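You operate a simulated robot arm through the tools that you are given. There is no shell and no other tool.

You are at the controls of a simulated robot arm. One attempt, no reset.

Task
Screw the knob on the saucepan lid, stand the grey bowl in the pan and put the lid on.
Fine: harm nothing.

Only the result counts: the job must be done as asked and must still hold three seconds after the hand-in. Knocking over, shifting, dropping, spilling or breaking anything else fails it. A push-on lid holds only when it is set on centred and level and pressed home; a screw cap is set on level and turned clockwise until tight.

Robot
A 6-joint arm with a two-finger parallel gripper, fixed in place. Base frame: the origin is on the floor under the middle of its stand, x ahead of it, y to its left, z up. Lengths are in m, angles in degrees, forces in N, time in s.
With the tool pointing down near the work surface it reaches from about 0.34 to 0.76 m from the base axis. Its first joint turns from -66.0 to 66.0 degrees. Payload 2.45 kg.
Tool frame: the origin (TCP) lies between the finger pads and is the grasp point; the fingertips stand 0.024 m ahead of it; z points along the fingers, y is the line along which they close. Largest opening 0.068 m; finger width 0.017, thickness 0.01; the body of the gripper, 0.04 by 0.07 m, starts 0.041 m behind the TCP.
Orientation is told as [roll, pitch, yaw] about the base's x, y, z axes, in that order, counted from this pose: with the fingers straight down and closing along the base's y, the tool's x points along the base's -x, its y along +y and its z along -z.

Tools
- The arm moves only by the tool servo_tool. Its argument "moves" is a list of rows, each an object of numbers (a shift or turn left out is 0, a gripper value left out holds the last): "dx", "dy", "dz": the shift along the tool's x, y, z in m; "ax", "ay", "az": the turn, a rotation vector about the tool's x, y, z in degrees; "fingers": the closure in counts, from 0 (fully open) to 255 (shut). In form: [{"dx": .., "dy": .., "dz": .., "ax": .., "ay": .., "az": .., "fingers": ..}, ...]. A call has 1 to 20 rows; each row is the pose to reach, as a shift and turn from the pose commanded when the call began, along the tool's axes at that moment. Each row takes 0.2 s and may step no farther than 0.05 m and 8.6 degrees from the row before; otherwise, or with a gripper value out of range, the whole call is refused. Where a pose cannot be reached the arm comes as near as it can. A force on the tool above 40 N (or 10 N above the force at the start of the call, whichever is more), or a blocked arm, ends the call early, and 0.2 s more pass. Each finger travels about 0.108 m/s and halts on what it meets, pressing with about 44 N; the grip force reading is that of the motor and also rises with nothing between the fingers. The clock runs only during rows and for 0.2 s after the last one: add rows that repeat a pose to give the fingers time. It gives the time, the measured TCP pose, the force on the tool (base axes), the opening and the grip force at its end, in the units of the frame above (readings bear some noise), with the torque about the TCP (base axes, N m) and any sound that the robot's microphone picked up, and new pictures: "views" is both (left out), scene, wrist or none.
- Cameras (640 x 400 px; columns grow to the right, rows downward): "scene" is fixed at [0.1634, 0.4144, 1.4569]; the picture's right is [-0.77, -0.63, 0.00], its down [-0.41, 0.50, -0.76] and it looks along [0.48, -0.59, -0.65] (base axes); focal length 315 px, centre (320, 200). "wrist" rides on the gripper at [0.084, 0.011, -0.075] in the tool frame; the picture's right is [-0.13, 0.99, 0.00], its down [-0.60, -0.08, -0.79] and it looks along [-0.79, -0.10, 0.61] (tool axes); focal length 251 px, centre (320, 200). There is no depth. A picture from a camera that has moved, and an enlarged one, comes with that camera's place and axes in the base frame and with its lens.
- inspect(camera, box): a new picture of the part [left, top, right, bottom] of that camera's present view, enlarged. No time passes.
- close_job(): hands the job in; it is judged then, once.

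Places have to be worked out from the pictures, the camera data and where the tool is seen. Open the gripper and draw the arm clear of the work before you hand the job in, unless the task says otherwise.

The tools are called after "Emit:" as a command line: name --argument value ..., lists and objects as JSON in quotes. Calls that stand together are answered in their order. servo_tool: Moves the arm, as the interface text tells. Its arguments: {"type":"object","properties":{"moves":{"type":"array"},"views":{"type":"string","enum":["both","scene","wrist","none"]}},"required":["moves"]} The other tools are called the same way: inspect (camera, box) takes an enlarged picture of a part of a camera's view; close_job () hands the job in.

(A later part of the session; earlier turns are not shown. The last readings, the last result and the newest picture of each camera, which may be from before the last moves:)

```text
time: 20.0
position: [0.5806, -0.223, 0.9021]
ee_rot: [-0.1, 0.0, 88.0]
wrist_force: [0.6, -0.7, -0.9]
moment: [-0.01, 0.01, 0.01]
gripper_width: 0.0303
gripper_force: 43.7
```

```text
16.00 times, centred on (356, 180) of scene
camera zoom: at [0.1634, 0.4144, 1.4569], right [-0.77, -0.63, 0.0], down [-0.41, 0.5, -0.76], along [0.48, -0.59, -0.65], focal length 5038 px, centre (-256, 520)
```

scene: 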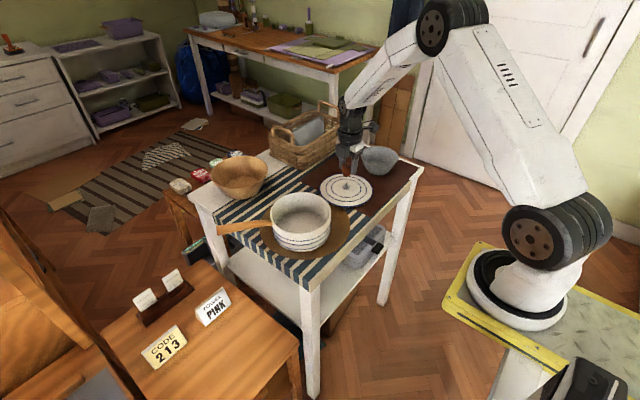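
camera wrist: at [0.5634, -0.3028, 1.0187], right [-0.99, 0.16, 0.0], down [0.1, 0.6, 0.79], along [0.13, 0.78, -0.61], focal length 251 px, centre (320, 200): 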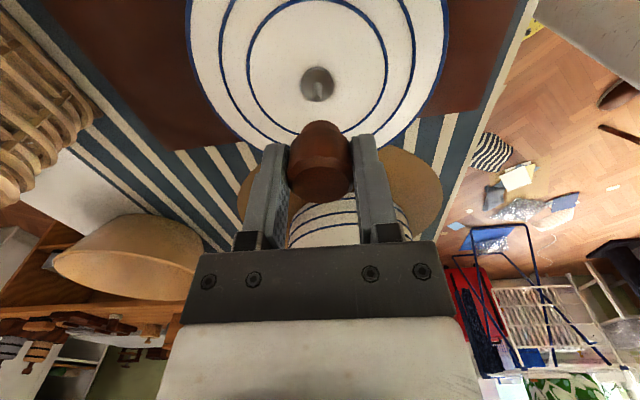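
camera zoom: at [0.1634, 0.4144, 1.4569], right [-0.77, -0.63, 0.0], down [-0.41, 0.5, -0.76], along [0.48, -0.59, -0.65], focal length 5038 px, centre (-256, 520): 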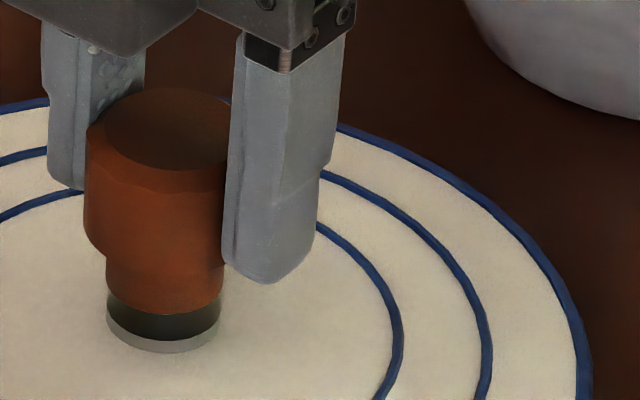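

The foot is now some 6 mm above the flange with no force. I lower 2 mm more and read the force again.

Emit:
servo_tool --moves '[{"dz": 0.001}, {"dz": 0.002}, {"dz": 0.002}]' --views "none"

Emit:
inspect --camera "scene" --box '[346, 172, 366, 188]'

Emit:
inspect --camera "wrist" --box '[240, 70, 400, 170]'

```text
time: 20.8
position: [0.5815, -0.2231, 0.8998]
ee_rot: [0.0, 0.0, 88.1]
wrist_force: [-0.8, -1.4, 1.2]
moment: [0.04, 0.0, 0.02]
gripper_width: 0.0298
gripper_force: 43.6
```

```text
16.00 times, centred on (356, 180) of scene
camera zoom: at [0.1633, 0.4144, 1.4569], right [-0.77, -0.63, 0.0], down [-0.41, 0.5, -0.76], along [0.48, -0.59, -0.65], focal length 5038 px, centre (-256, 520)
```

zoom: 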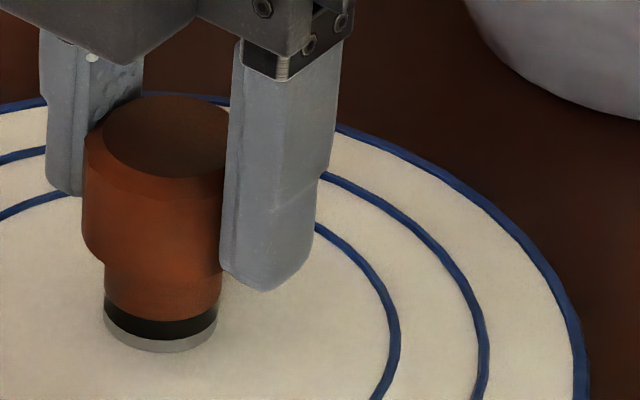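

```text
4.00 times, centred on (320, 120) of wrist
camera zoom: at [0.5653, -0.3061, 0.9759], right [-0.99, 0.16, 0.0], down [0.1, 0.6, 0.79], along [0.13, 0.78, -0.61], focal length 1006 px, centre (320, 520)
```

zoom: 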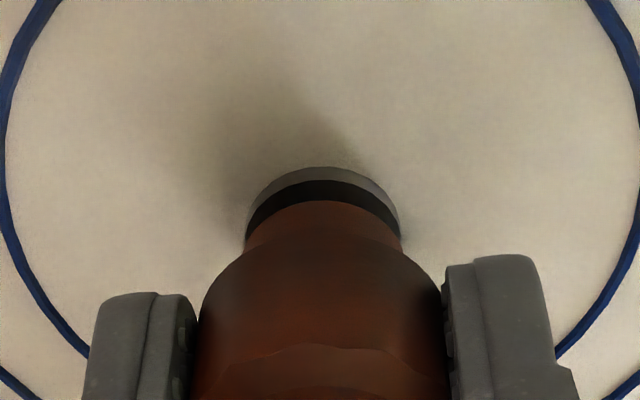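

The pin is clearly inside the foot (the lid followed a sub-mm drift of the arm) and the foot is about 4 mm above the flange. I begin turning clockwise about the knob axis, first 24° as a test, reading torque and force.

Emit:
servo_tool --moves '[{"az": 6, "dx": 0, "dy": 0.0003}, {"az": 12, "dx": -0.0001, "dy": 0.0005}, {"az": 18, "dx": -0.0001, "dy": 0.0008}, {"az": 24, "dx": -0.0002, "dy": 0.001}]' --views "none"

Emit:
inspect --camera "scene" --box '[346, 172, 366, 188]'

```text
time: 21.8
position: [0.5793, -0.2221, 0.9006]
ee_rot: [0.0, 0.0, 63.9]
wrist_force: [-1.1, 2.0, 0.3]
moment: [0.03, 0.01, 0.02]
gripper_width: 0.0302
gripper_force: 44.4
```

```text
16.00 times, centred on (356, 180) of scene
camera zoom: at [0.1633, 0.4144, 1.4569], right [-0.77, -0.63, 0.0], down [-0.41, 0.5, -0.76], along [0.48, -0.59, -0.65], focal length 5038 px, centre (-256, 520)
```

zoom: 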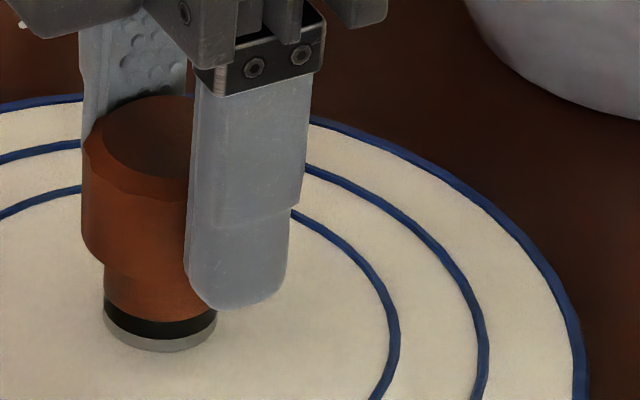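

No torque and no change of height, so the thread is not caught yet. I lower in 1 mm steps until a vertical force shows.

Emit:
servo_tool --moves '[{"dz": 0.001}, {"dz": 0.002}, {"dz": 0.002}]' --views "none"

Emit:
inspect --camera "scene" --box '[346, 172, 366, 188]'

```text
time: 22.6
position: [0.5793, -0.2228, 0.9002]
ee_rot: [-0.2, 0.1, 64.0]
wrist_force: [-9.5, 5.3, 19.8]
moment: [0.18, 0.24, 0.04]
gripper_width: 0.03
gripper_force: 44.0
```

```text
16.00 times, centred on (356, 180) of scene
camera zoom: at [0.1627, 0.4147, 1.4569], right [-0.77, -0.63, 0.0], down [-0.41, 0.5, -0.76], along [0.48, -0.59, -0.65], focal length 5038 px, centre (-256, 520)
```

zoom: 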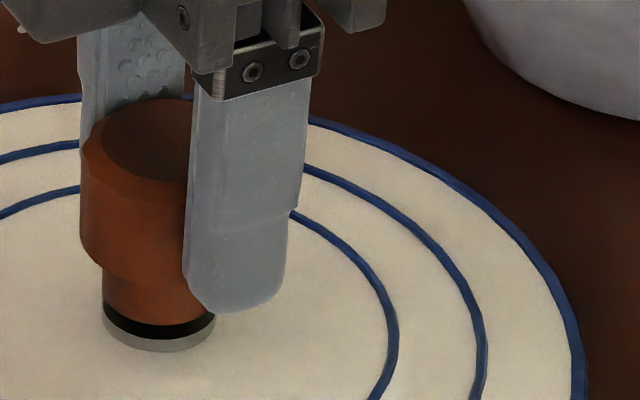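

Now there is about 20 N upward: the foot rests on the pin's thread about 3 mm above the flange. I turn clockwise 80° about the knob axis with this light pressure and watch torque and force.

Emit:
servo_tool --moves '[{"az": 8, "dx": 0, "dy": 0.0003}, {"az": 16, "dx": -0.0001, "dy": 0.0007}, {"az": 24, "dx": -0.0002, "dy": 0.001}, {"az": 32, "dx": -0.0004, "dy": 0.0013}, {"az": 40, "dx": -0.0006, "dy": 0.0016}, {"az": 48, "dx": -0.0008, "dy": 0.0019}, {"az": 56, "dx": -0.0011, "dy": 0.0021}, {"az": 64, "dx": -0.0014, "dy": 0.0022}, {"az": 72, "dx": -0.0017, "dy": 0.0024}, {"az": 80, "dx": -0.0021, "dy": 0.0025}]' --views "none"

Emit:
inspect --camera "scene" --box '[346, 172, 366, 188]'

Emit:
inspect --camera "wrist" --box '[240, 70, 400, 170]'

```text
time: 24.8
position: [0.5775, -0.2207, 0.8999]
ee_rot: [0.0, -0.1, -16.3]
wrist_force: [1.0, 8.6, 14.3]
moment: [0.2, -0.05, 0.03]
gripper_width: 0.0302
gripper_force: 43.9
```

```text
16.00 times, centred on (356, 180) of scene
camera zoom: at [0.1631, 0.4147, 1.4568], right [-0.77, -0.63, 0.0], down [-0.41, 0.5, -0.76], along [0.48, -0.59, -0.65], focal length 5038 px, centre (-256, 520)
```

zoom: 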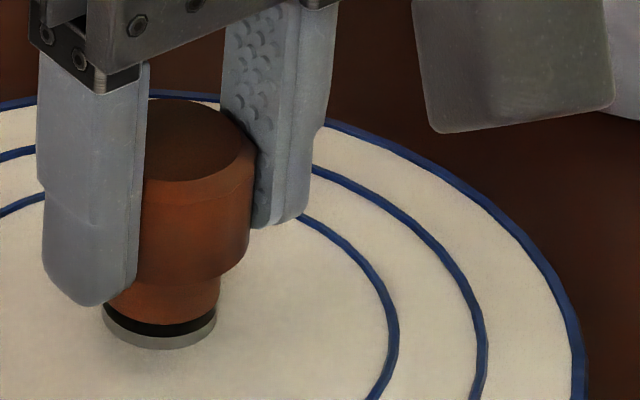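

```text
4.00 times, centred on (320, 120) of wrist
camera zoom: at [0.4991, -0.1851, 0.9738], right [0.4, 0.92, 0.0], down [0.56, -0.24, 0.79], along [0.73, -0.32, -0.61], focal length 1006 px, centre (320, 520)
```

zoom: 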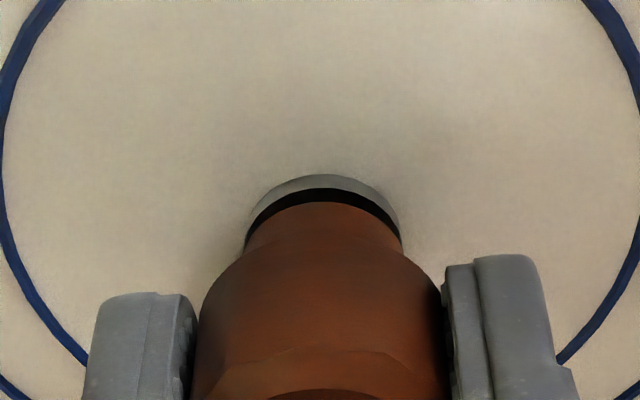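

The upward force eases to 14 N and the knob follows well. I continue another 72° clockwise.

Emit:
servo_tool --moves '[{"az": 8, "dx": 0, "dy": 0.0003}, {"az": 16, "dx": -0.0001, "dy": 0.0007}, {"az": 24, "dx": -0.0002, "dy": 0.001}, {"az": 32, "dx": -0.0004, "dy": 0.0013}, {"az": 40, "dx": -0.0006, "dy": 0.0016}, {"az": 48, "dx": -0.0008, "dy": 0.0019}, {"az": 56, "dx": -0.0011, "dy": 0.0021}, {"az": 64, "dx": -0.0014, "dy": 0.0022}, {"az": 72, "dx": -0.0017, "dy": 0.0024}]' --views "none"

Emit:
inspect --camera "scene" --box '[346, 172, 366, 188]'

Emit:
inspect --camera "wrist" --box '[240, 70, 400, 170]'

```text
time: 26.8
position: [0.5801, -0.2193, 0.8986]
ee_rot: [0.1, 0.0, -88.2]
wrist_force: [5.6, -0.8, 9.2]
moment: [-0.1, -0.06, 0.0]
gripper_width: 0.0302
gripper_force: 43.5
```

```text
16.00 times, centred on (356, 180) of scene
camera zoom: at [0.1633, 0.4145, 1.4569], right [-0.77, -0.63, 0.0], down [-0.41, 0.5, -0.76], along [0.48, -0.59, -0.65], focal length 5038 px, centre (-256, 520)
```

zoom: 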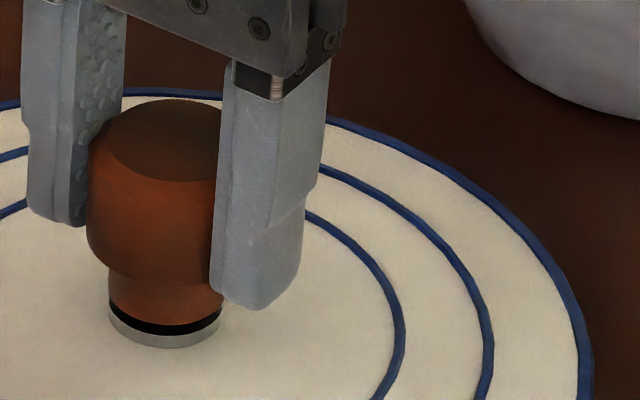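

```text
4.00 times, centred on (320, 120) of wrist
camera zoom: at [0.5874, -0.1336, 0.9733], right [1.0, -0.1, 0.0], down [-0.06, -0.61, 0.79], along [-0.08, -0.79, -0.61], focal length 1006 px, centre (320, 520)
```

zoom: 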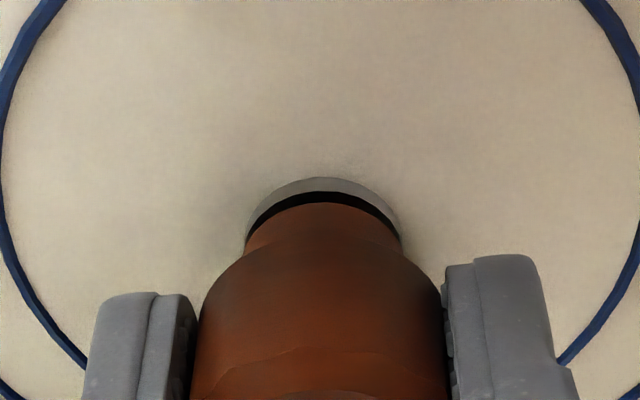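

The gap is closing (force 9 N now), so the thread is drawing. I try to continue clockwise past -88° in the same grip, another 72°, pressing 0.5 mm further.

Emit:
servo_tool --moves '[{"az": 8, "dx": 0, "dy": 0.0003, "dz": 0.0002}, {"az": 16, "dx": -0.0001, "dy": 0.0007, "dz": 0.0003}, {"az": 24, "dx": -0.0002, "dy": 0.001, "dz": 0.0005}, {"az": 32, "dx": -0.0004, "dy": 0.0013, "dz": 0.0005}, {"az": 40, "dx": -0.0006, "dy": 0.0016, "dz": 0.0005}, {"az": 48, "dx": -0.0008, "dy": 0.0019, "dz": 0.0005}, {"az": 56, "dx": -0.0011, "dy": 0.0021, "dz": 0.0005}, {"az": 64, "dx": -0.0014, "dy": 0.0022, "dz": 0.0005}, {"az": 72, "dx": -0.0017, "dy": 0.0024, "dz": 0.0005}]' --views "none"

Emit:
inspect --camera "scene" --box '[346, 172, 366, 188]'

Emit:
inspect --camera "wrist" --box '[240, 70, 400, 170]'

```text
time: 28.8
position: [0.5821, -0.22, 0.8971]
ee_rot: [-0.1, 0.0, -160.2]
wrist_force: [1.0, -3.5, 10.4]
moment: [-0.08, 0.02, 0.0]
gripper_width: 0.0305
gripper_force: 44.5
```

```text
16.00 times, centred on (356, 180) of scene
camera zoom: at [0.1632, 0.4144, 1.4569], right [-0.77, -0.63, 0.0], down [-0.41, 0.5, -0.76], along [0.48, -0.59, -0.65], focal length 5038 px, centre (-256, 520)
```

zoom: 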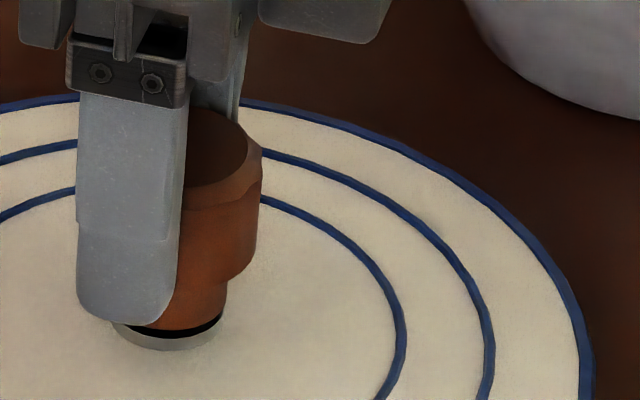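

```text
4.00 times, centred on (320, 120) of wrist
camera zoom: at [0.6645, -0.2014, 0.9725], right [0.21, -0.98, 0.0], down [-0.59, -0.13, 0.79], along [-0.78, -0.17, -0.61], focal length 1006 px, centre (320, 520)
```

zoom: 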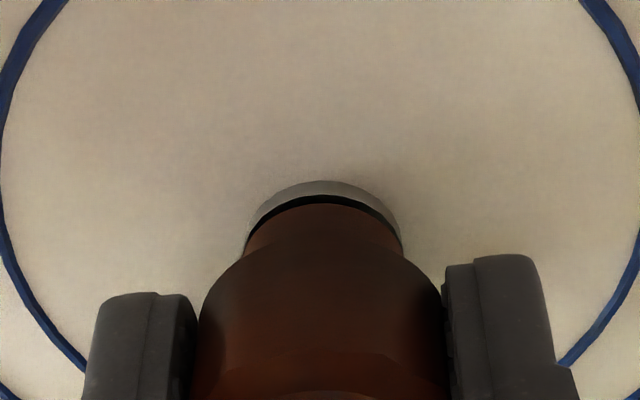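

The gap keeps closing and the wrist still turns freely at -160°. I continue another 72° clockwise with 0.6 mm of feed.

Emit:
servo_tool --moves '[{"az": 8, "dx": 0, "dy": 0.0003, "dz": 0.0001}, {"az": 16, "dx": -0.0001, "dy": 0.0007, "dz": 0.0002}, {"az": 24, "dx": -0.0002, "dy": 0.001, "dz": 0.0003}, {"az": 32, "dx": -0.0004, "dy": 0.0013, "dz": 0.0004}, {"az": 40, "dx": -0.0006, "dy": 0.0016, "dz": 0.0005}, {"az": 48, "dx": -0.0008, "dy": 0.0019, "dz": 0.0006}, {"az": 56, "dx": -0.0011, "dy": 0.0021, "dz": 0.0006}, {"az": 64, "dx": -0.0014, "dy": 0.0022, "dz": 0.0006}, {"az": 72, "dx": -0.0017, "dy": 0.0024, "dz": 0.0006}]' --views "none"

Emit:
inspect --camera "scene" --box '[346, 172, 366, 188]'

Emit:
inspect --camera "wrist" --box '[240, 70, 400, 170]'

```text
time: 30.4
position: [0.5506, -0.2594, 0.895]
ee_rot: [-4.3, 1.6, 149.7]
wrist_force: [-2.5, -0.3, 12.7]
moment: [-0.14, 0.87, 0.03]
gripper_width: 0.0306
gripper_force: 43.9
out of reach, approached as far as the arm can: row 5, 6, 7
stopped in row 7: the force on the tool passed its limit at 43 N (the readings are from after the stop); the commanded pose is now the measured one
```

```text
16.00 times, centred on (356, 180) of scene
camera zoom: at [0.1631, 0.4145, 1.4569], right [-0.77, -0.63, 0.0], down [-0.41, 0.5, -0.76], along [0.48, -0.59, -0.65], focal length 5038 px, centre (-256, 520)
```

zoom: 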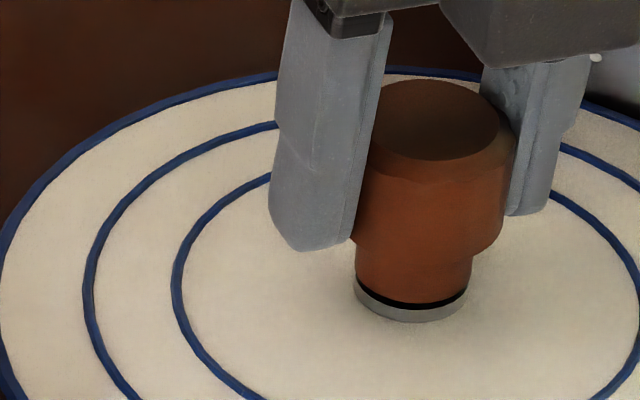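

```text
4.00 times, centred on (320, 120) of wrist
camera zoom: at [0.6116, -0.315, 0.9724], right [-0.61, -0.79, -0.08], down [-0.53, 0.33, 0.78], along [-0.59, 0.52, -0.62], focal length 1006 px, centre (320, 520)
```

zoom: 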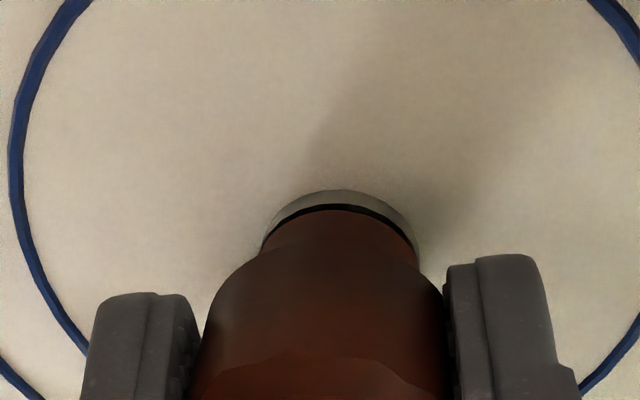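

The wrist reached its limit near -205°, and the arm drifted sideways and dragged the lid with it by several cm. I stop and look at where everything stands now.

Emit:
inspect --camera "scene" --box '[256, 120, 448, 240]'

Emit:
inspect --camera "wrist" --box '[0, 0, 640, 400]'

Emit:
inspect --camera "scene" --box '[340, 145, 404, 195]'

```text
3.33 times, centred on (352, 180) of scene
camera zoom: at [0.1631, 0.4145, 1.4569], right [-0.77, -0.63, 0.0], down [-0.41, 0.5, -0.76], along [0.48, -0.59, -0.65], focal length 1050 px, centre (213, 267)
```

zoom: 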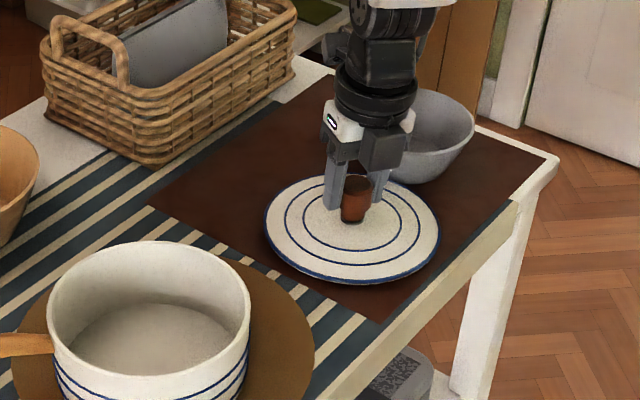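

```text
1.00 times, centred on (320, 200) of wrist (not enlarged: the box is as wide or as high as the picture)
camera zoom: at [0.6116, -0.315, 0.9724], right [-0.61, -0.79, -0.08], down [-0.53, 0.33, 0.78], along [-0.59, 0.52, -0.62], focal length 251 px, centre (320, 200)
```

zoom: 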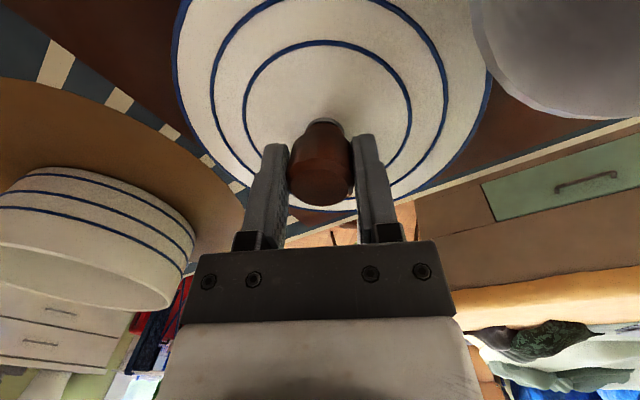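

```text
8.00 times, centred on (372, 170) of scene
camera zoom: at [0.1631, 0.4145, 1.4569], right [-0.77, -0.63, 0.0], down [-0.41, 0.5, -0.76], along [0.48, -0.59, -0.65], focal length 2519 px, centre (-96, 440)
```

zoom: 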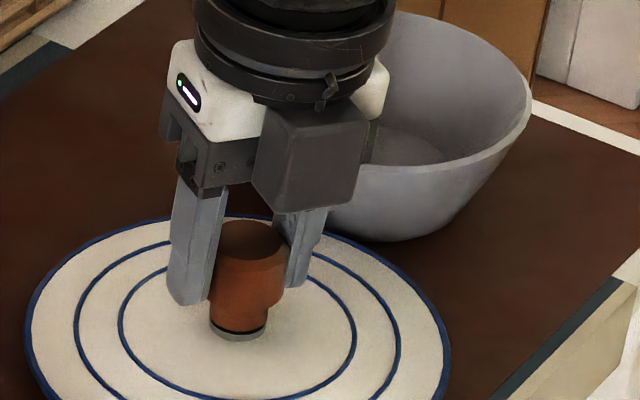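

The bowl has not moved (its rim is at the same pixels) and the lid is just short of it; the knob stays threaded with only a thin gap left. I open the fingers, lift off, and level the tool again.

Emit:
servo_tool --moves '[{"fingers": 0}, {"fingers": 0}, {"dz": -0.015}, {"dz": -0.035}, {"dz": -0.055, "ax": -2, "ay": -0.8}, {"dz": -0.075, "ax": -4.3, "ay": -1.6}, {"dz": -0.075, "ax": -4.3, "ay": -1.6}]' --views "both"

```text
time: 32.0
position: [0.5292, -0.2861, 0.9677]
ee_rot: [-1.7, 0.2, 150.9]
wrist_force: [0.3, 1.0, -0.2]
moment: [0.01, 0.01, 0.01]
gripper_width: 0.0679
gripper_force: 0.1
out of reach, approached as far as the arm can: row 5, 6, 7
camera wrist: at [0.5942, -0.3374, 1.0433], right [-0.59, -0.8, -0.03], down [-0.5, 0.34, 0.79], along [-0.63, 0.49, -0.61], focal length 251 px, centre (320, 200)
```

scene: 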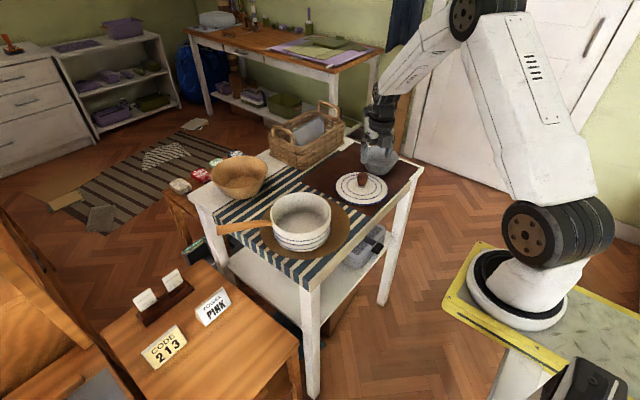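
wrist: 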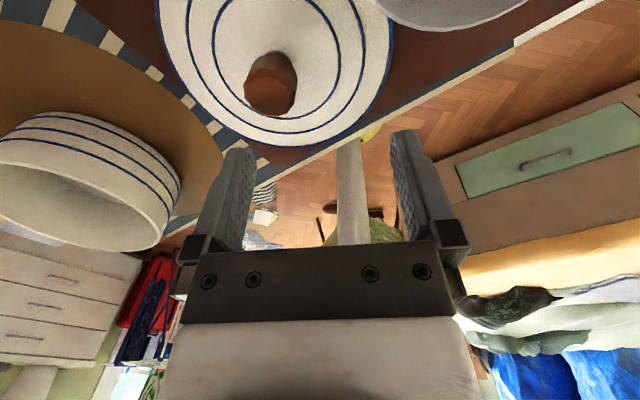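

The hand is off the knob and the lid looks fine. I wind the wrist back counter-clockwise, rising 3 cm, so the arm leaves its limit and becomes level again.

Emit:
servo_tool --moves '[{"az": -8, "dz": -0.01}, {"az": -16, "dz": -0.02}, {"az": -24, "dz": -0.03}, {"az": -32, "dz": -0.03}, {"az": -40, "dz": -0.03}, {"az": -48, "dz": -0.03}, {"az": -56, "dz": -0.03}, {"az": -64, "dz": -0.03}, {"az": -72, "dz": -0.03}, {"az": -80, "dz": -0.03}, {"az": -88, "dz": -0.03}, {"az": -96, "dz": -0.03}, {"az": -104, "dz": -0.03}, {"az": -112, "dz": -0.03}, {"az": -120, "dz": -0.03}, {"az": -120, "dz": -0.03}]' --views "both"

```text
time: 35.4
position: [0.5289, -0.2832, 0.9984]
ee_rot: [0.0, 0.0, -90.4]
wrist_force: [0.0, 0.6, 0.3]
moment: [0.0, 0.01, 0.0]
gripper_width: 0.0682
gripper_force: 0.1
camera wrist: at [0.5396, -0.1989, 1.0734], right [0.99, -0.13, 0.0], down [-0.08, -0.6, 0.79], along [-0.11, -0.79, -0.61], focal length 251 px, centre (320, 200)
```

scene: 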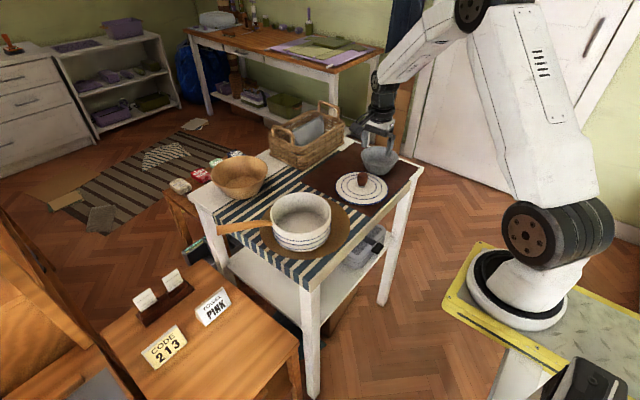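
wrist: 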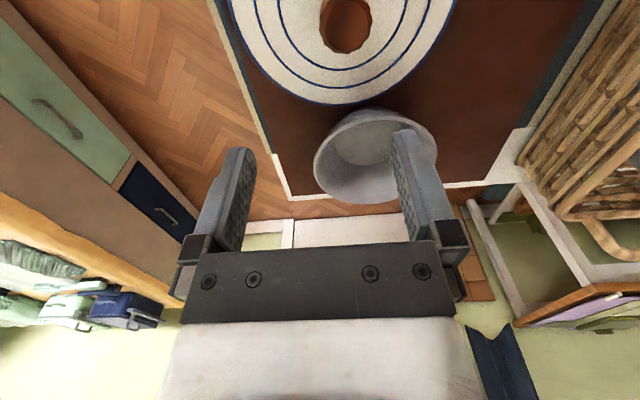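

The arm is level again at yaw -90, with the knob at about (0.548, -0.258). I wind back to about yaw 0 while moving over the knob, and check the knob, lid and bowl there.

Emit:
servo_tool --moves '[{"az": -8, "dx": 0.004, "dy": 0.003}, {"az": -16, "dx": 0.008, "dy": 0.006}, {"az": -24, "dx": 0.012, "dy": 0.009}, {"az": -32, "dx": 0.016, "dy": 0.012}, {"az": -40, "dx": 0.02, "dy": 0.015}, {"az": -48, "dx": 0.024, "dy": 0.018}, {"az": -56, "dx": 0.026, "dy": 0.019}, {"az": -64, "dx": 0.026, "dy": 0.019}, {"az": -72, "dx": 0.026, "dy": 0.019}, {"az": -80, "dx": 0.026, "dy": 0.019}, {"az": -88, "dx": 0.026, "dy": 0.019}, {"az": -90.4, "dx": 0.026, "dy": 0.019}, {"az": -90.4, "dx": 0.026, "dy": 0.019}]' --views "wrist"

Emit:
inspect --camera "scene" --box '[328, 140, 408, 215]'

Emit:
inspect --camera "wrist" --box '[240, 0, 400, 100]'

```text
time: 38.2
position: [0.5483, -0.2577, 0.9975]
ee_rot: [-0.1, 0.0, 0.1]
wrist_force: [0.5, -0.5, 0.0]
moment: [-0.03, 0.0, -0.01]
gripper_width: 0.068
gripper_force: 0.0
camera wrist: at [0.4631, -0.2463, 1.0733], right [0.13, 0.99, 0.0], down [0.6, -0.08, 0.79], along [0.79, -0.1, -0.61], focal length 251 px, centre (320, 200)
```

wrist: 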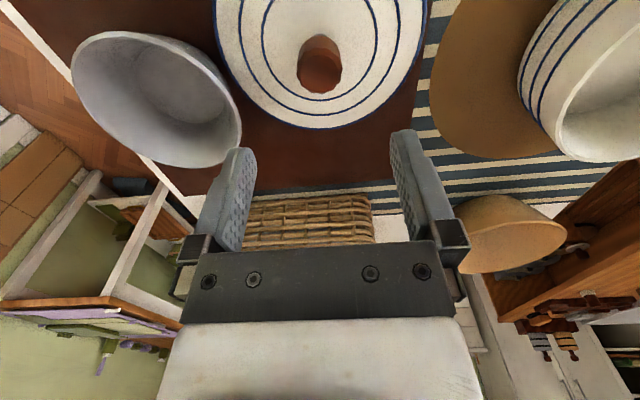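

```text
5.33 times, centred on (368, 178) of scene
camera zoom: at [0.1634, 0.4144, 1.4569], right [-0.77, -0.63, 0.0], down [-0.41, 0.5, -0.76], along [0.48, -0.59, -0.65], focal length 1679 px, centre (64, 320)
```

zoom: 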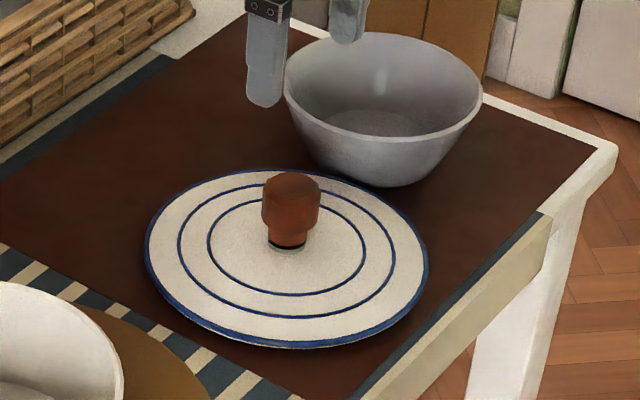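

```text
4.00 times, centred on (320, 50) of wrist
camera zoom: at [0.4631, -0.2463, 1.0733], right [0.13, 0.99, 0.0], down [0.6, -0.08, 0.79], along [0.79, -0.1, -0.61], focal length 1006 px, centre (320, 800)
```

zoom: 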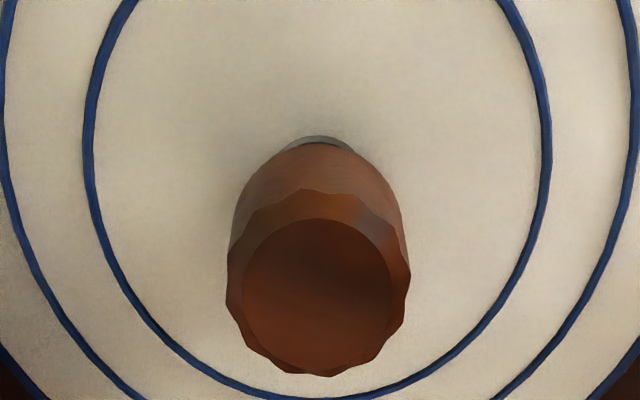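

The bowl's rim is still at its starting pixels, the lid lies flat and the knob stands upright on it with a thin gap. I wind further back to yaw +88, lowering to z 0.95 above the knob, so as to regrip it centred.

Emit:
servo_tool --moves '[{"az": -8, "dx": -0.001, "dy": -0.0008}, {"az": -16, "dx": -0.002, "dy": -0.0008}, {"az": -24, "dx": -0.002, "dy": -0.0008}, {"az": -32, "dx": -0.002, "dy": -0.0008}, {"az": -40, "dx": -0.002, "dy": -0.0008}, {"az": -48, "dx": -0.002, "dy": -0.0008}, {"az": -56, "dx": -0.002, "dy": -0.0008, "dz": 0.01}, {"az": -64, "dx": -0.002, "dy": -0.0008, "dz": 0.02}, {"az": -72, "dx": -0.002, "dy": -0.0008, "dz": 0.03}, {"az": -80, "dx": -0.002, "dy": -0.0008, "dz": 0.04}, {"az": -88, "dx": -0.002, "dy": -0.0008, "dz": 0.048}, {"az": -88, "dx": -0.002, "dy": -0.0008, "dz": 0.048}]' --views "none"

Emit:
inspect --camera "wrist" --box '[224, 40, 416, 160]'

Emit:
inspect --camera "scene" --box '[344, 150, 384, 190]'

```text
time: 40.8
position: [0.5502, -0.2603, 0.9502]
ee_rot: [-0.1, 0.0, 88.1]
wrist_force: [-1.1, 0.2, -0.9]
moment: [-0.01, -0.01, -0.01]
gripper_width: 0.0681
gripper_force: 0.1
```

```text
3.33 times, centred on (320, 100) of wrist
camera zoom: at [0.5351, -0.3429, 1.0256], right [-0.99, 0.16, 0.0], down [0.1, 0.6, 0.79], along [0.13, 0.78, -0.61], focal length 838 px, centre (320, 533)
```

zoom: 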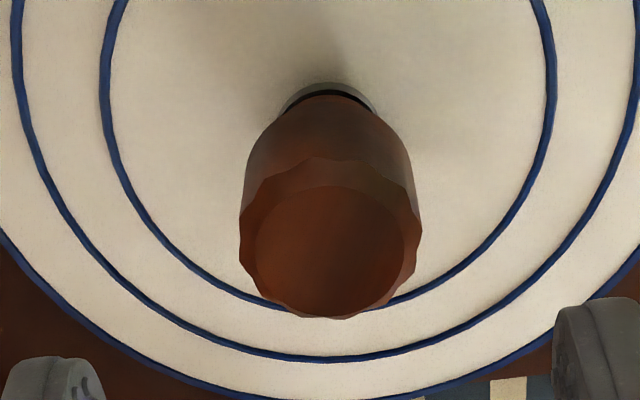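

```text
10.00 times, centred on (364, 170) of scene
camera zoom: at [0.1634, 0.4144, 1.4569], right [-0.77, -0.63, 0.0], down [-0.41, 0.5, -0.76], along [0.48, -0.59, -0.65], focal length 3149 px, centre (-120, 500)
```

zoom: 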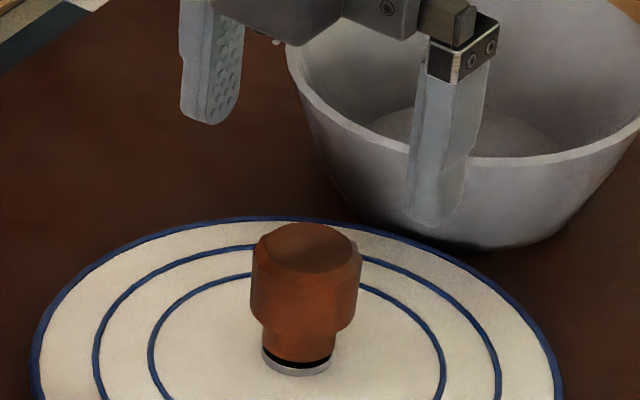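

The knob is about 1.6 mm toward base -x and perhaps 2–4 mm toward +y of the TCP. I shift to suit and lower around the knob to z 0.897, then check before closing.

Emit:
servo_tool --moves '[{"dx": -0.002, "dy": 0.0016, "dz": 0.015}, {"dx": -0.002, "dy": 0.0016, "dz": 0.03}, {"dx": -0.002, "dy": 0.0016, "dz": 0.045}, {"dx": -0.002, "dy": 0.0016, "dz": 0.053}, {"dx": -0.002, "dy": 0.0016, "dz": 0.053}]' --views "none"

Emit:
inspect --camera "wrist" --box '[224, 90, 416, 210]'

Emit:
inspect --camera "scene" --box '[344, 155, 376, 187]'

```text
time: 42.0
position: [0.5485, -0.256, 0.8964]
ee_rot: [0.1, 0.1, 88.0]
wrist_force: [0.0, 1.1, 0.0]
moment: [-0.02, -0.02, -0.04]
gripper_width: 0.0682
gripper_force: 0.2
```

```text
3.33 times, centred on (320, 150) of wrist
camera zoom: at [0.534, -0.3393, 0.9722], right [-0.99, 0.16, 0.0], down [0.1, 0.6, 0.79], along [0.13, 0.78, -0.61], focal length 838 px, centre (320, 367)
```

zoom: 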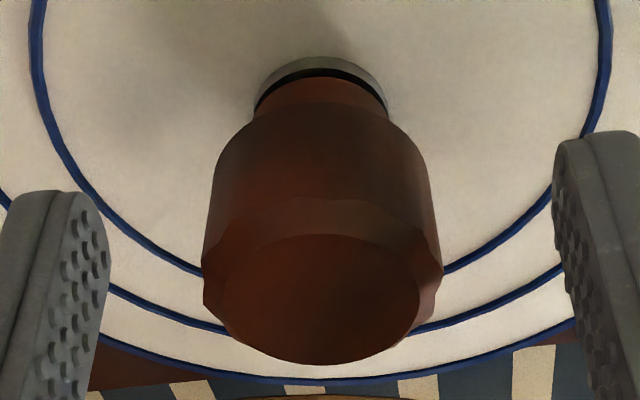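

```text
12.50 times, centred on (360, 171) of scene
camera zoom: at [0.1634, 0.4144, 1.4569], right [-0.77, -0.63, 0.0], down [-0.41, 0.5, -0.76], along [0.48, -0.59, -0.65], focal length 3936 px, centre (-180, 562)
```

zoom: 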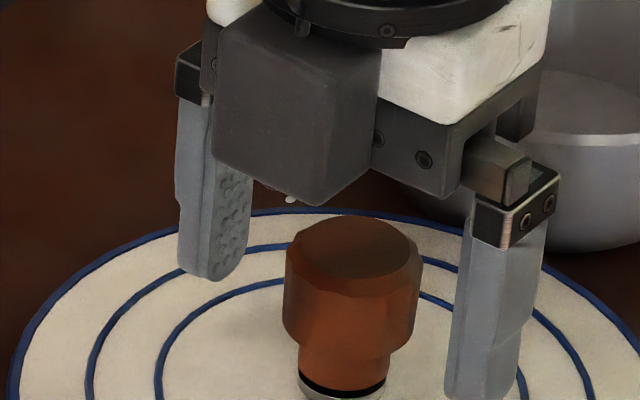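

The knob now stands centred between the fingers in both views. I close on it.

Emit:
servo_tool --moves '[{"fingers": 60}, {"fingers": 110}, {"fingers": 255}, {"fingers": 255}]' --views "none"

Emit:
inspect --camera "wrist" --box '[240, 90, 400, 190]'

```text
time: 43.0
position: [0.5481, -0.2564, 0.8963]
ee_rot: [0.2, 0.0, 88.0]
wrist_force: [-0.6, 0.3, 0.5]
moment: [0.0, -0.02, -0.05]
gripper_width: 0.0299
gripper_force: 43.5
```

```text
4.00 times, centred on (320, 140) of wrist
camera zoom: at [0.5339, -0.3393, 0.9725], right [-0.99, 0.16, 0.0], down [0.1, 0.6, 0.79], along [0.13, 0.78, -0.61], focal length 1006 px, centre (320, 440)
```

zoom: 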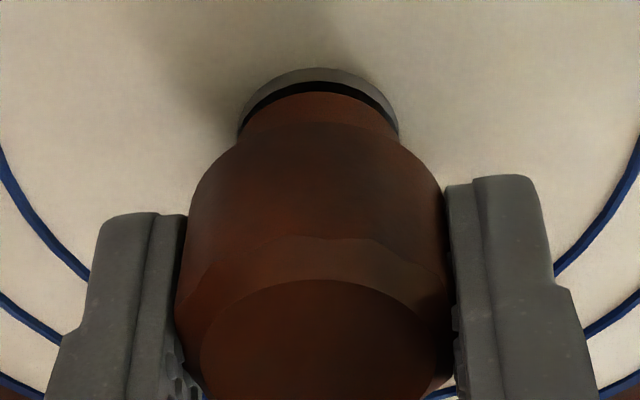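

Gripped at 0.030 m, centred. I turn clockwise 64° about the TCP axis with 0.8 mm feed, and read the force and torque.

Emit:
servo_tool --moves '[{"az": 8, "dz": 0.0002}, {"az": 16, "dz": 0.0003}, {"az": 24, "dz": 0.0004}, {"az": 32, "dz": 0.0005}, {"az": 40, "dz": 0.0006}, {"az": 48, "dz": 0.0007}, {"az": 56, "dz": 0.0008}, {"az": 64, "dz": 0.0008}]' --views "none"

Emit:
inspect --camera "wrist" --box '[240, 90, 400, 190]'

Emit:
inspect --camera "scene" --box '[344, 160, 376, 192]'

```text
time: 44.8
position: [0.5491, -0.2574, 0.8959]
ee_rot: [0.2, 0.0, 23.9]
wrist_force: [1.0, -0.9, 3.6]
moment: [-0.03, -0.05, 0.02]
gripper_width: 0.0298
gripper_force: 43.5
```

```text
4.00 times, centred on (320, 140) of wrist
camera zoom: at [0.4665, -0.2805, 0.9715], right [-0.28, 0.96, 0.0], down [0.58, 0.17, 0.79], along [0.76, 0.22, -0.61], focal length 1006 px, centre (320, 440)
```

zoom: 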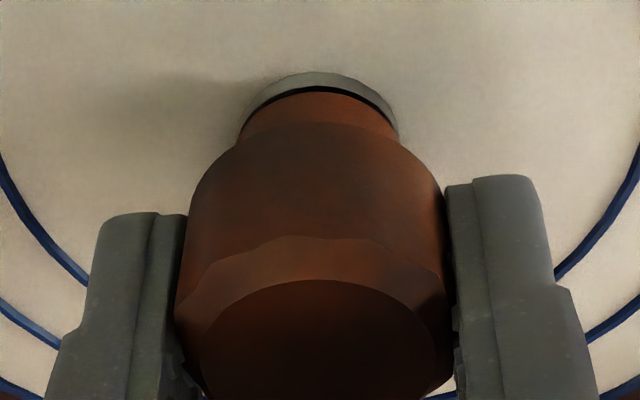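

```text
12.50 times, centred on (360, 176) of scene
camera zoom: at [0.1633, 0.4144, 1.4569], right [-0.77, -0.63, 0.0], down [-0.41, 0.5, -0.76], along [0.48, -0.59, -0.65], focal length 3936 px, centre (-180, 500)
```

zoom: 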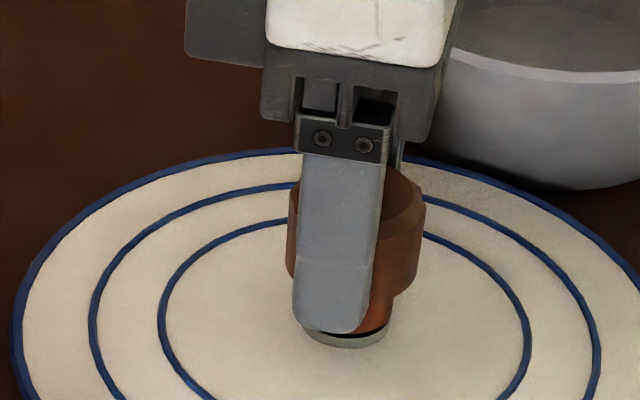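

The dark gap is getting thinner and the force is mild, so it draws. I continue 72° clockwise.

Emit:
servo_tool --moves '[{"az": 8, "dz": 0.0001}, {"az": 16, "dz": 0.0002}, {"az": 24, "dz": 0.0003}, {"az": 32, "dz": 0.0004}, {"az": 40, "dz": 0.0005}, {"az": 48, "dz": 0.0006}, {"az": 56, "dz": 0.0007}, {"az": 64, "dz": 0.0008}, {"az": 72, "dz": 0.0008}]' --views "none"

Emit:
inspect --camera "wrist" --box '[240, 90, 400, 190]'

Emit:
inspect --camera "scene" --box '[344, 160, 376, 192]'

```text
time: 46.8
position: [0.5485, -0.2558, 0.8965]
ee_rot: [-0.1, 0.1, -48.2]
wrist_force: [-0.6, -2.3, 1.3]
moment: [-0.03, 0.01, -0.01]
gripper_width: 0.0298
gripper_force: 43.6
```

```text
4.00 times, centred on (320, 140) of wrist
camera zoom: at [0.4994, -0.1861, 0.9712], right [0.82, 0.57, 0.0], down [0.34, -0.5, 0.79], along [0.45, -0.65, -0.61], focal length 1006 px, centre (320, 440)
```

zoom: 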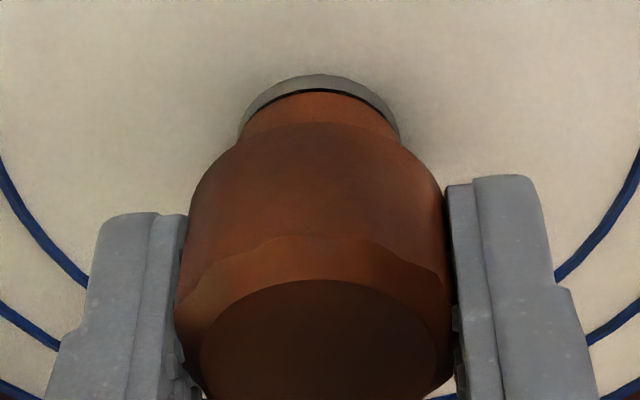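

```text
12.50 times, centred on (360, 176) of scene
camera zoom: at [0.1633, 0.4144, 1.4569], right [-0.77, -0.63, 0.0], down [-0.41, 0.5, -0.76], along [0.48, -0.59, -0.65], focal length 3936 px, centre (-180, 500)
```

zoom: 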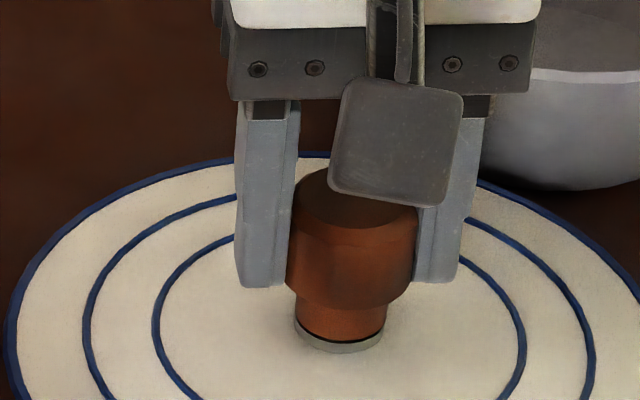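

The gap is almost closed. I go on another 64° clockwise with a little feed and watch for the torque to rise.

Emit:
servo_tool --moves '[{"az": 8, "dz": 0.0001}, {"az": 16, "dz": 0.0002}, {"az": 24, "dz": 0.0003}, {"az": 32, "dz": 0.0004}, {"az": 40, "dz": 0.0005}, {"az": 48, "dz": 0.0006}, {"az": 56, "dz": 0.0006}, {"az": 64, "dz": 0.0006}]' --views "none"

Emit:
inspect --camera "wrist" --box '[240, 90, 400, 190]'

Emit:
inspect --camera "scene" --box '[344, 160, 376, 192]'

```text
time: 48.6
position: [0.5492, -0.2563, 0.8957]
ee_rot: [0.0, -0.1, -112.0]
wrist_force: [0.4, 0.5, 9.2]
moment: [0.0, -0.06, 0.28]
gripper_width: 0.0299
gripper_force: 43.3
```

```text
4.00 times, centred on (320, 140) of wrist
camera zoom: at [0.5896, -0.1822, 0.9707], right [0.87, -0.49, 0.0], down [-0.3, -0.53, 0.79], along [-0.39, -0.69, -0.61], focal length 1006 px, centre (320, 440)
```

zoom: 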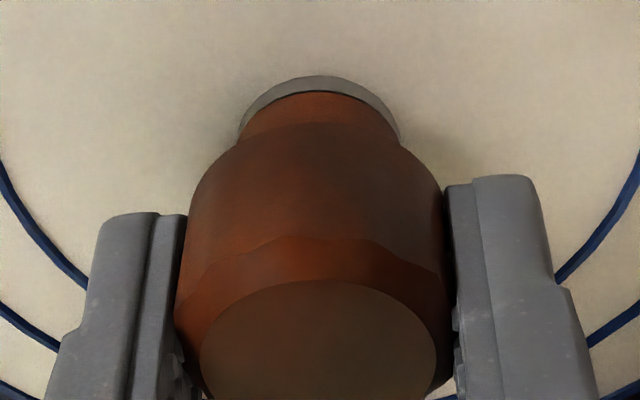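

```text
12.50 times, centred on (360, 176) of scene
camera zoom: at [0.1632, 0.4145, 1.4569], right [-0.77, -0.63, 0.0], down [-0.41, 0.5, -0.76], along [0.48, -0.59, -0.65], focal length 3936 px, centre (-180, 500)
```

zoom: 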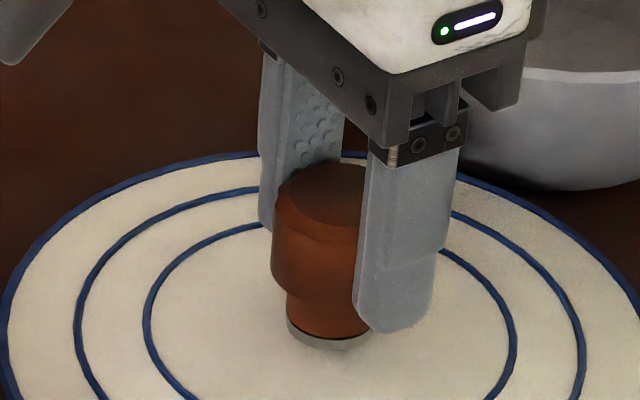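

The gap is closed and the torque has risen to 0.28 N m. I turn 24° more to see whether it is tight.

Emit:
servo_tool --moves '[{"az": 6, "dz": 0.0001}, {"az": 12, "dz": 0.0002}, {"az": 18, "dz": 0.0003}, {"az": 24, "dz": 0.0003}]' --views "none"

Emit:
inspect --camera "wrist" --box '[240, 90, 400, 190]'

Emit:
inspect --camera "scene" --box '[344, 160, 376, 192]'

```text
time: 49.6
position: [0.549, -0.2564, 0.8946]
ee_rot: [0.1, 0.1, -136.1]
wrist_force: [0.7, -1.0, 11.3]
moment: [-0.05, -0.07, 0.4]
gripper_width: 0.0298
gripper_force: 43.6
```

```text
4.00 times, centred on (320, 140) of wrist
camera zoom: at [0.616, -0.2059, 0.9706], right [0.59, -0.8, 0.0], down [-0.49, -0.36, 0.79], along [-0.64, -0.47, -0.61], focal length 1006 px, centre (320, 440)
```

zoom: 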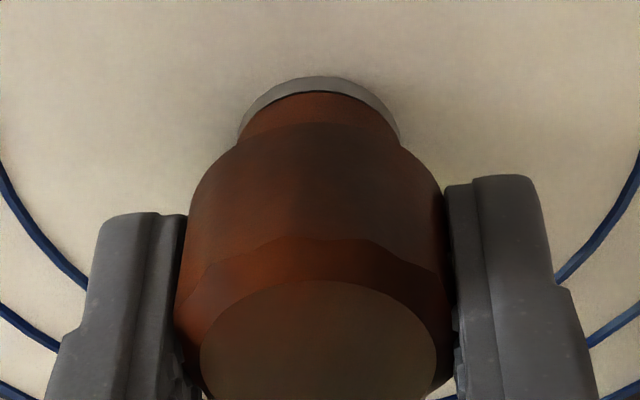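

```text
12.50 times, centred on (360, 176) of scene
camera zoom: at [0.1632, 0.4145, 1.4569], right [-0.77, -0.63, 0.0], down [-0.41, 0.5, -0.76], along [0.48, -0.59, -0.65], focal length 3936 px, centre (-180, 500)
```

zoom: 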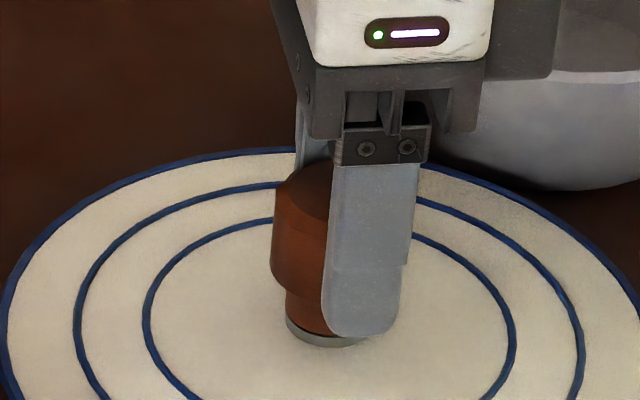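

Torque is now 0.40 N m and the foot sits on the flange. I turn another 24° with a touch more pressure, to make it surely tight.

Emit:
servo_tool --moves '[{"az": 6, "dz": 0.0003}, {"az": 12, "dz": 0.0005}, {"az": 18, "dz": 0.0006}, {"az": 24, "dz": 0.0006}]' --views "none"

Emit:
inspect --camera "wrist" --box '[240, 90, 400, 190]'

Emit:
inspect --camera "scene" --box '[344, 160, 376, 192]'

```text
time: 50.6
position: [0.5497, -0.2572, 0.8953]
ee_rot: [0.2, 0.1, -160.1]
wrist_force: [-0.5, -1.1, 23.9]
moment: [-0.01, 0.12, 0.65]
gripper_width: 0.0298
gripper_force: 43.6
```

```text
4.00 times, centred on (320, 140) of wrist
camera zoom: at [0.6305, -0.2389, 0.9705], right [0.22, -0.98, 0.0], down [-0.6, -0.13, 0.79], along [-0.77, -0.17, -0.61], focal length 1006 px, centre (320, 440)
```

zoom: 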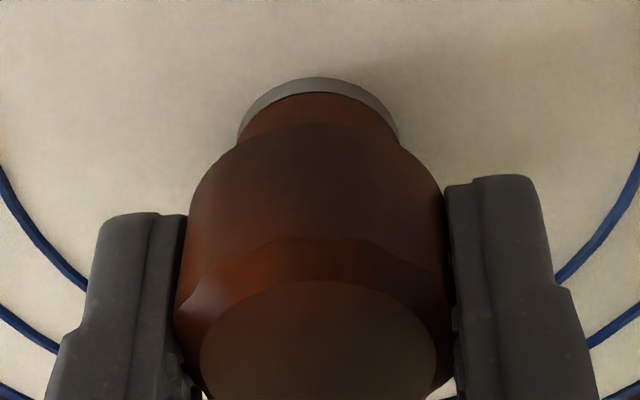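

```text
12.50 times, centred on (360, 176) of scene
camera zoom: at [0.1629, 0.4146, 1.4569], right [-0.77, -0.63, 0.0], down [-0.41, 0.5, -0.76], along [0.48, -0.59, -0.65], focal length 3936 px, centre (-180, 500)
```

zoom: 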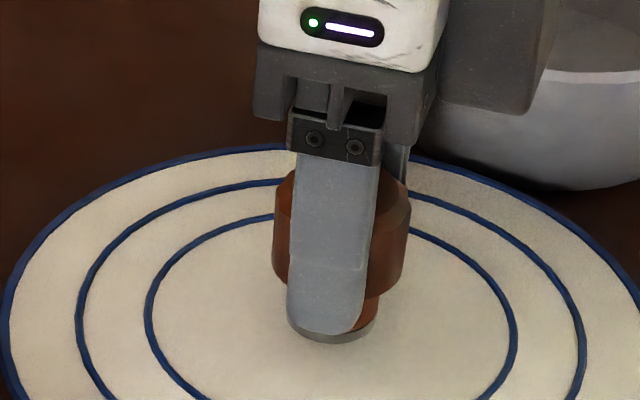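

Torque follows the down force (0.65 N m at 24 N), so the lid now turns on the mat with the knob: the knob is tight with the foot seated on the flange. I relax the pressure, open the fingers and lift straight off.

Emit:
servo_tool --moves '[{"dz": -0.001}, {"dz": -0.0012, "fingers": 120}, {"dz": -0.0012, "fingers": 0}, {"dz": -0.0012, "fingers": 0}, {"dz": -0.02}, {"dz": -0.045}, {"dz": -0.075}, {"dz": -0.1}, {"dz": -0.1}]' --views "both"

Emit:
inspect --camera "scene" --box '[336, 145, 408, 215]'

```text
time: 52.6
position: [0.5483, -0.2587, 0.9942]
ee_rot: [-0.2, 0.0, -160.0]
wrist_force: [-0.3, 0.5, -0.1]
moment: [-0.03, 0.02, 0.0]
gripper_width: 0.0681
gripper_force: 0.0
camera wrist: at [0.6302, -0.2388, 1.0694], right [0.22, -0.98, 0.0], down [-0.59, -0.13, 0.79], along [-0.77, -0.17, -0.61], focal length 251 px, centre (320, 200)
```

scene: 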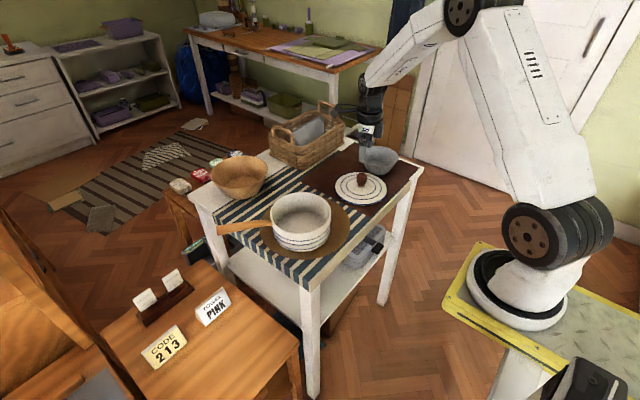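
wrist: 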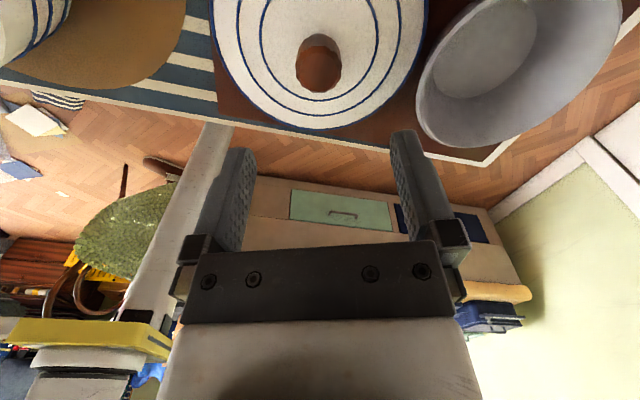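

```text
5.71 times, centred on (372, 180) of scene
camera zoom: at [0.1634, 0.4144, 1.4569], right [-0.77, -0.63, 0.0], down [-0.41, 0.5, -0.76], along [0.48, -0.59, -0.65], focal length 1799 px, centre (23, 314)
```

zoom: 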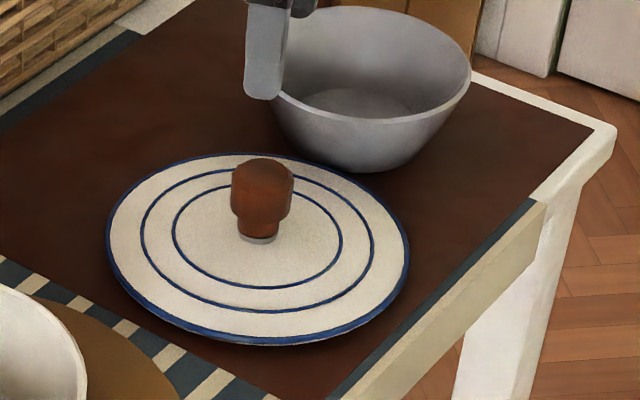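

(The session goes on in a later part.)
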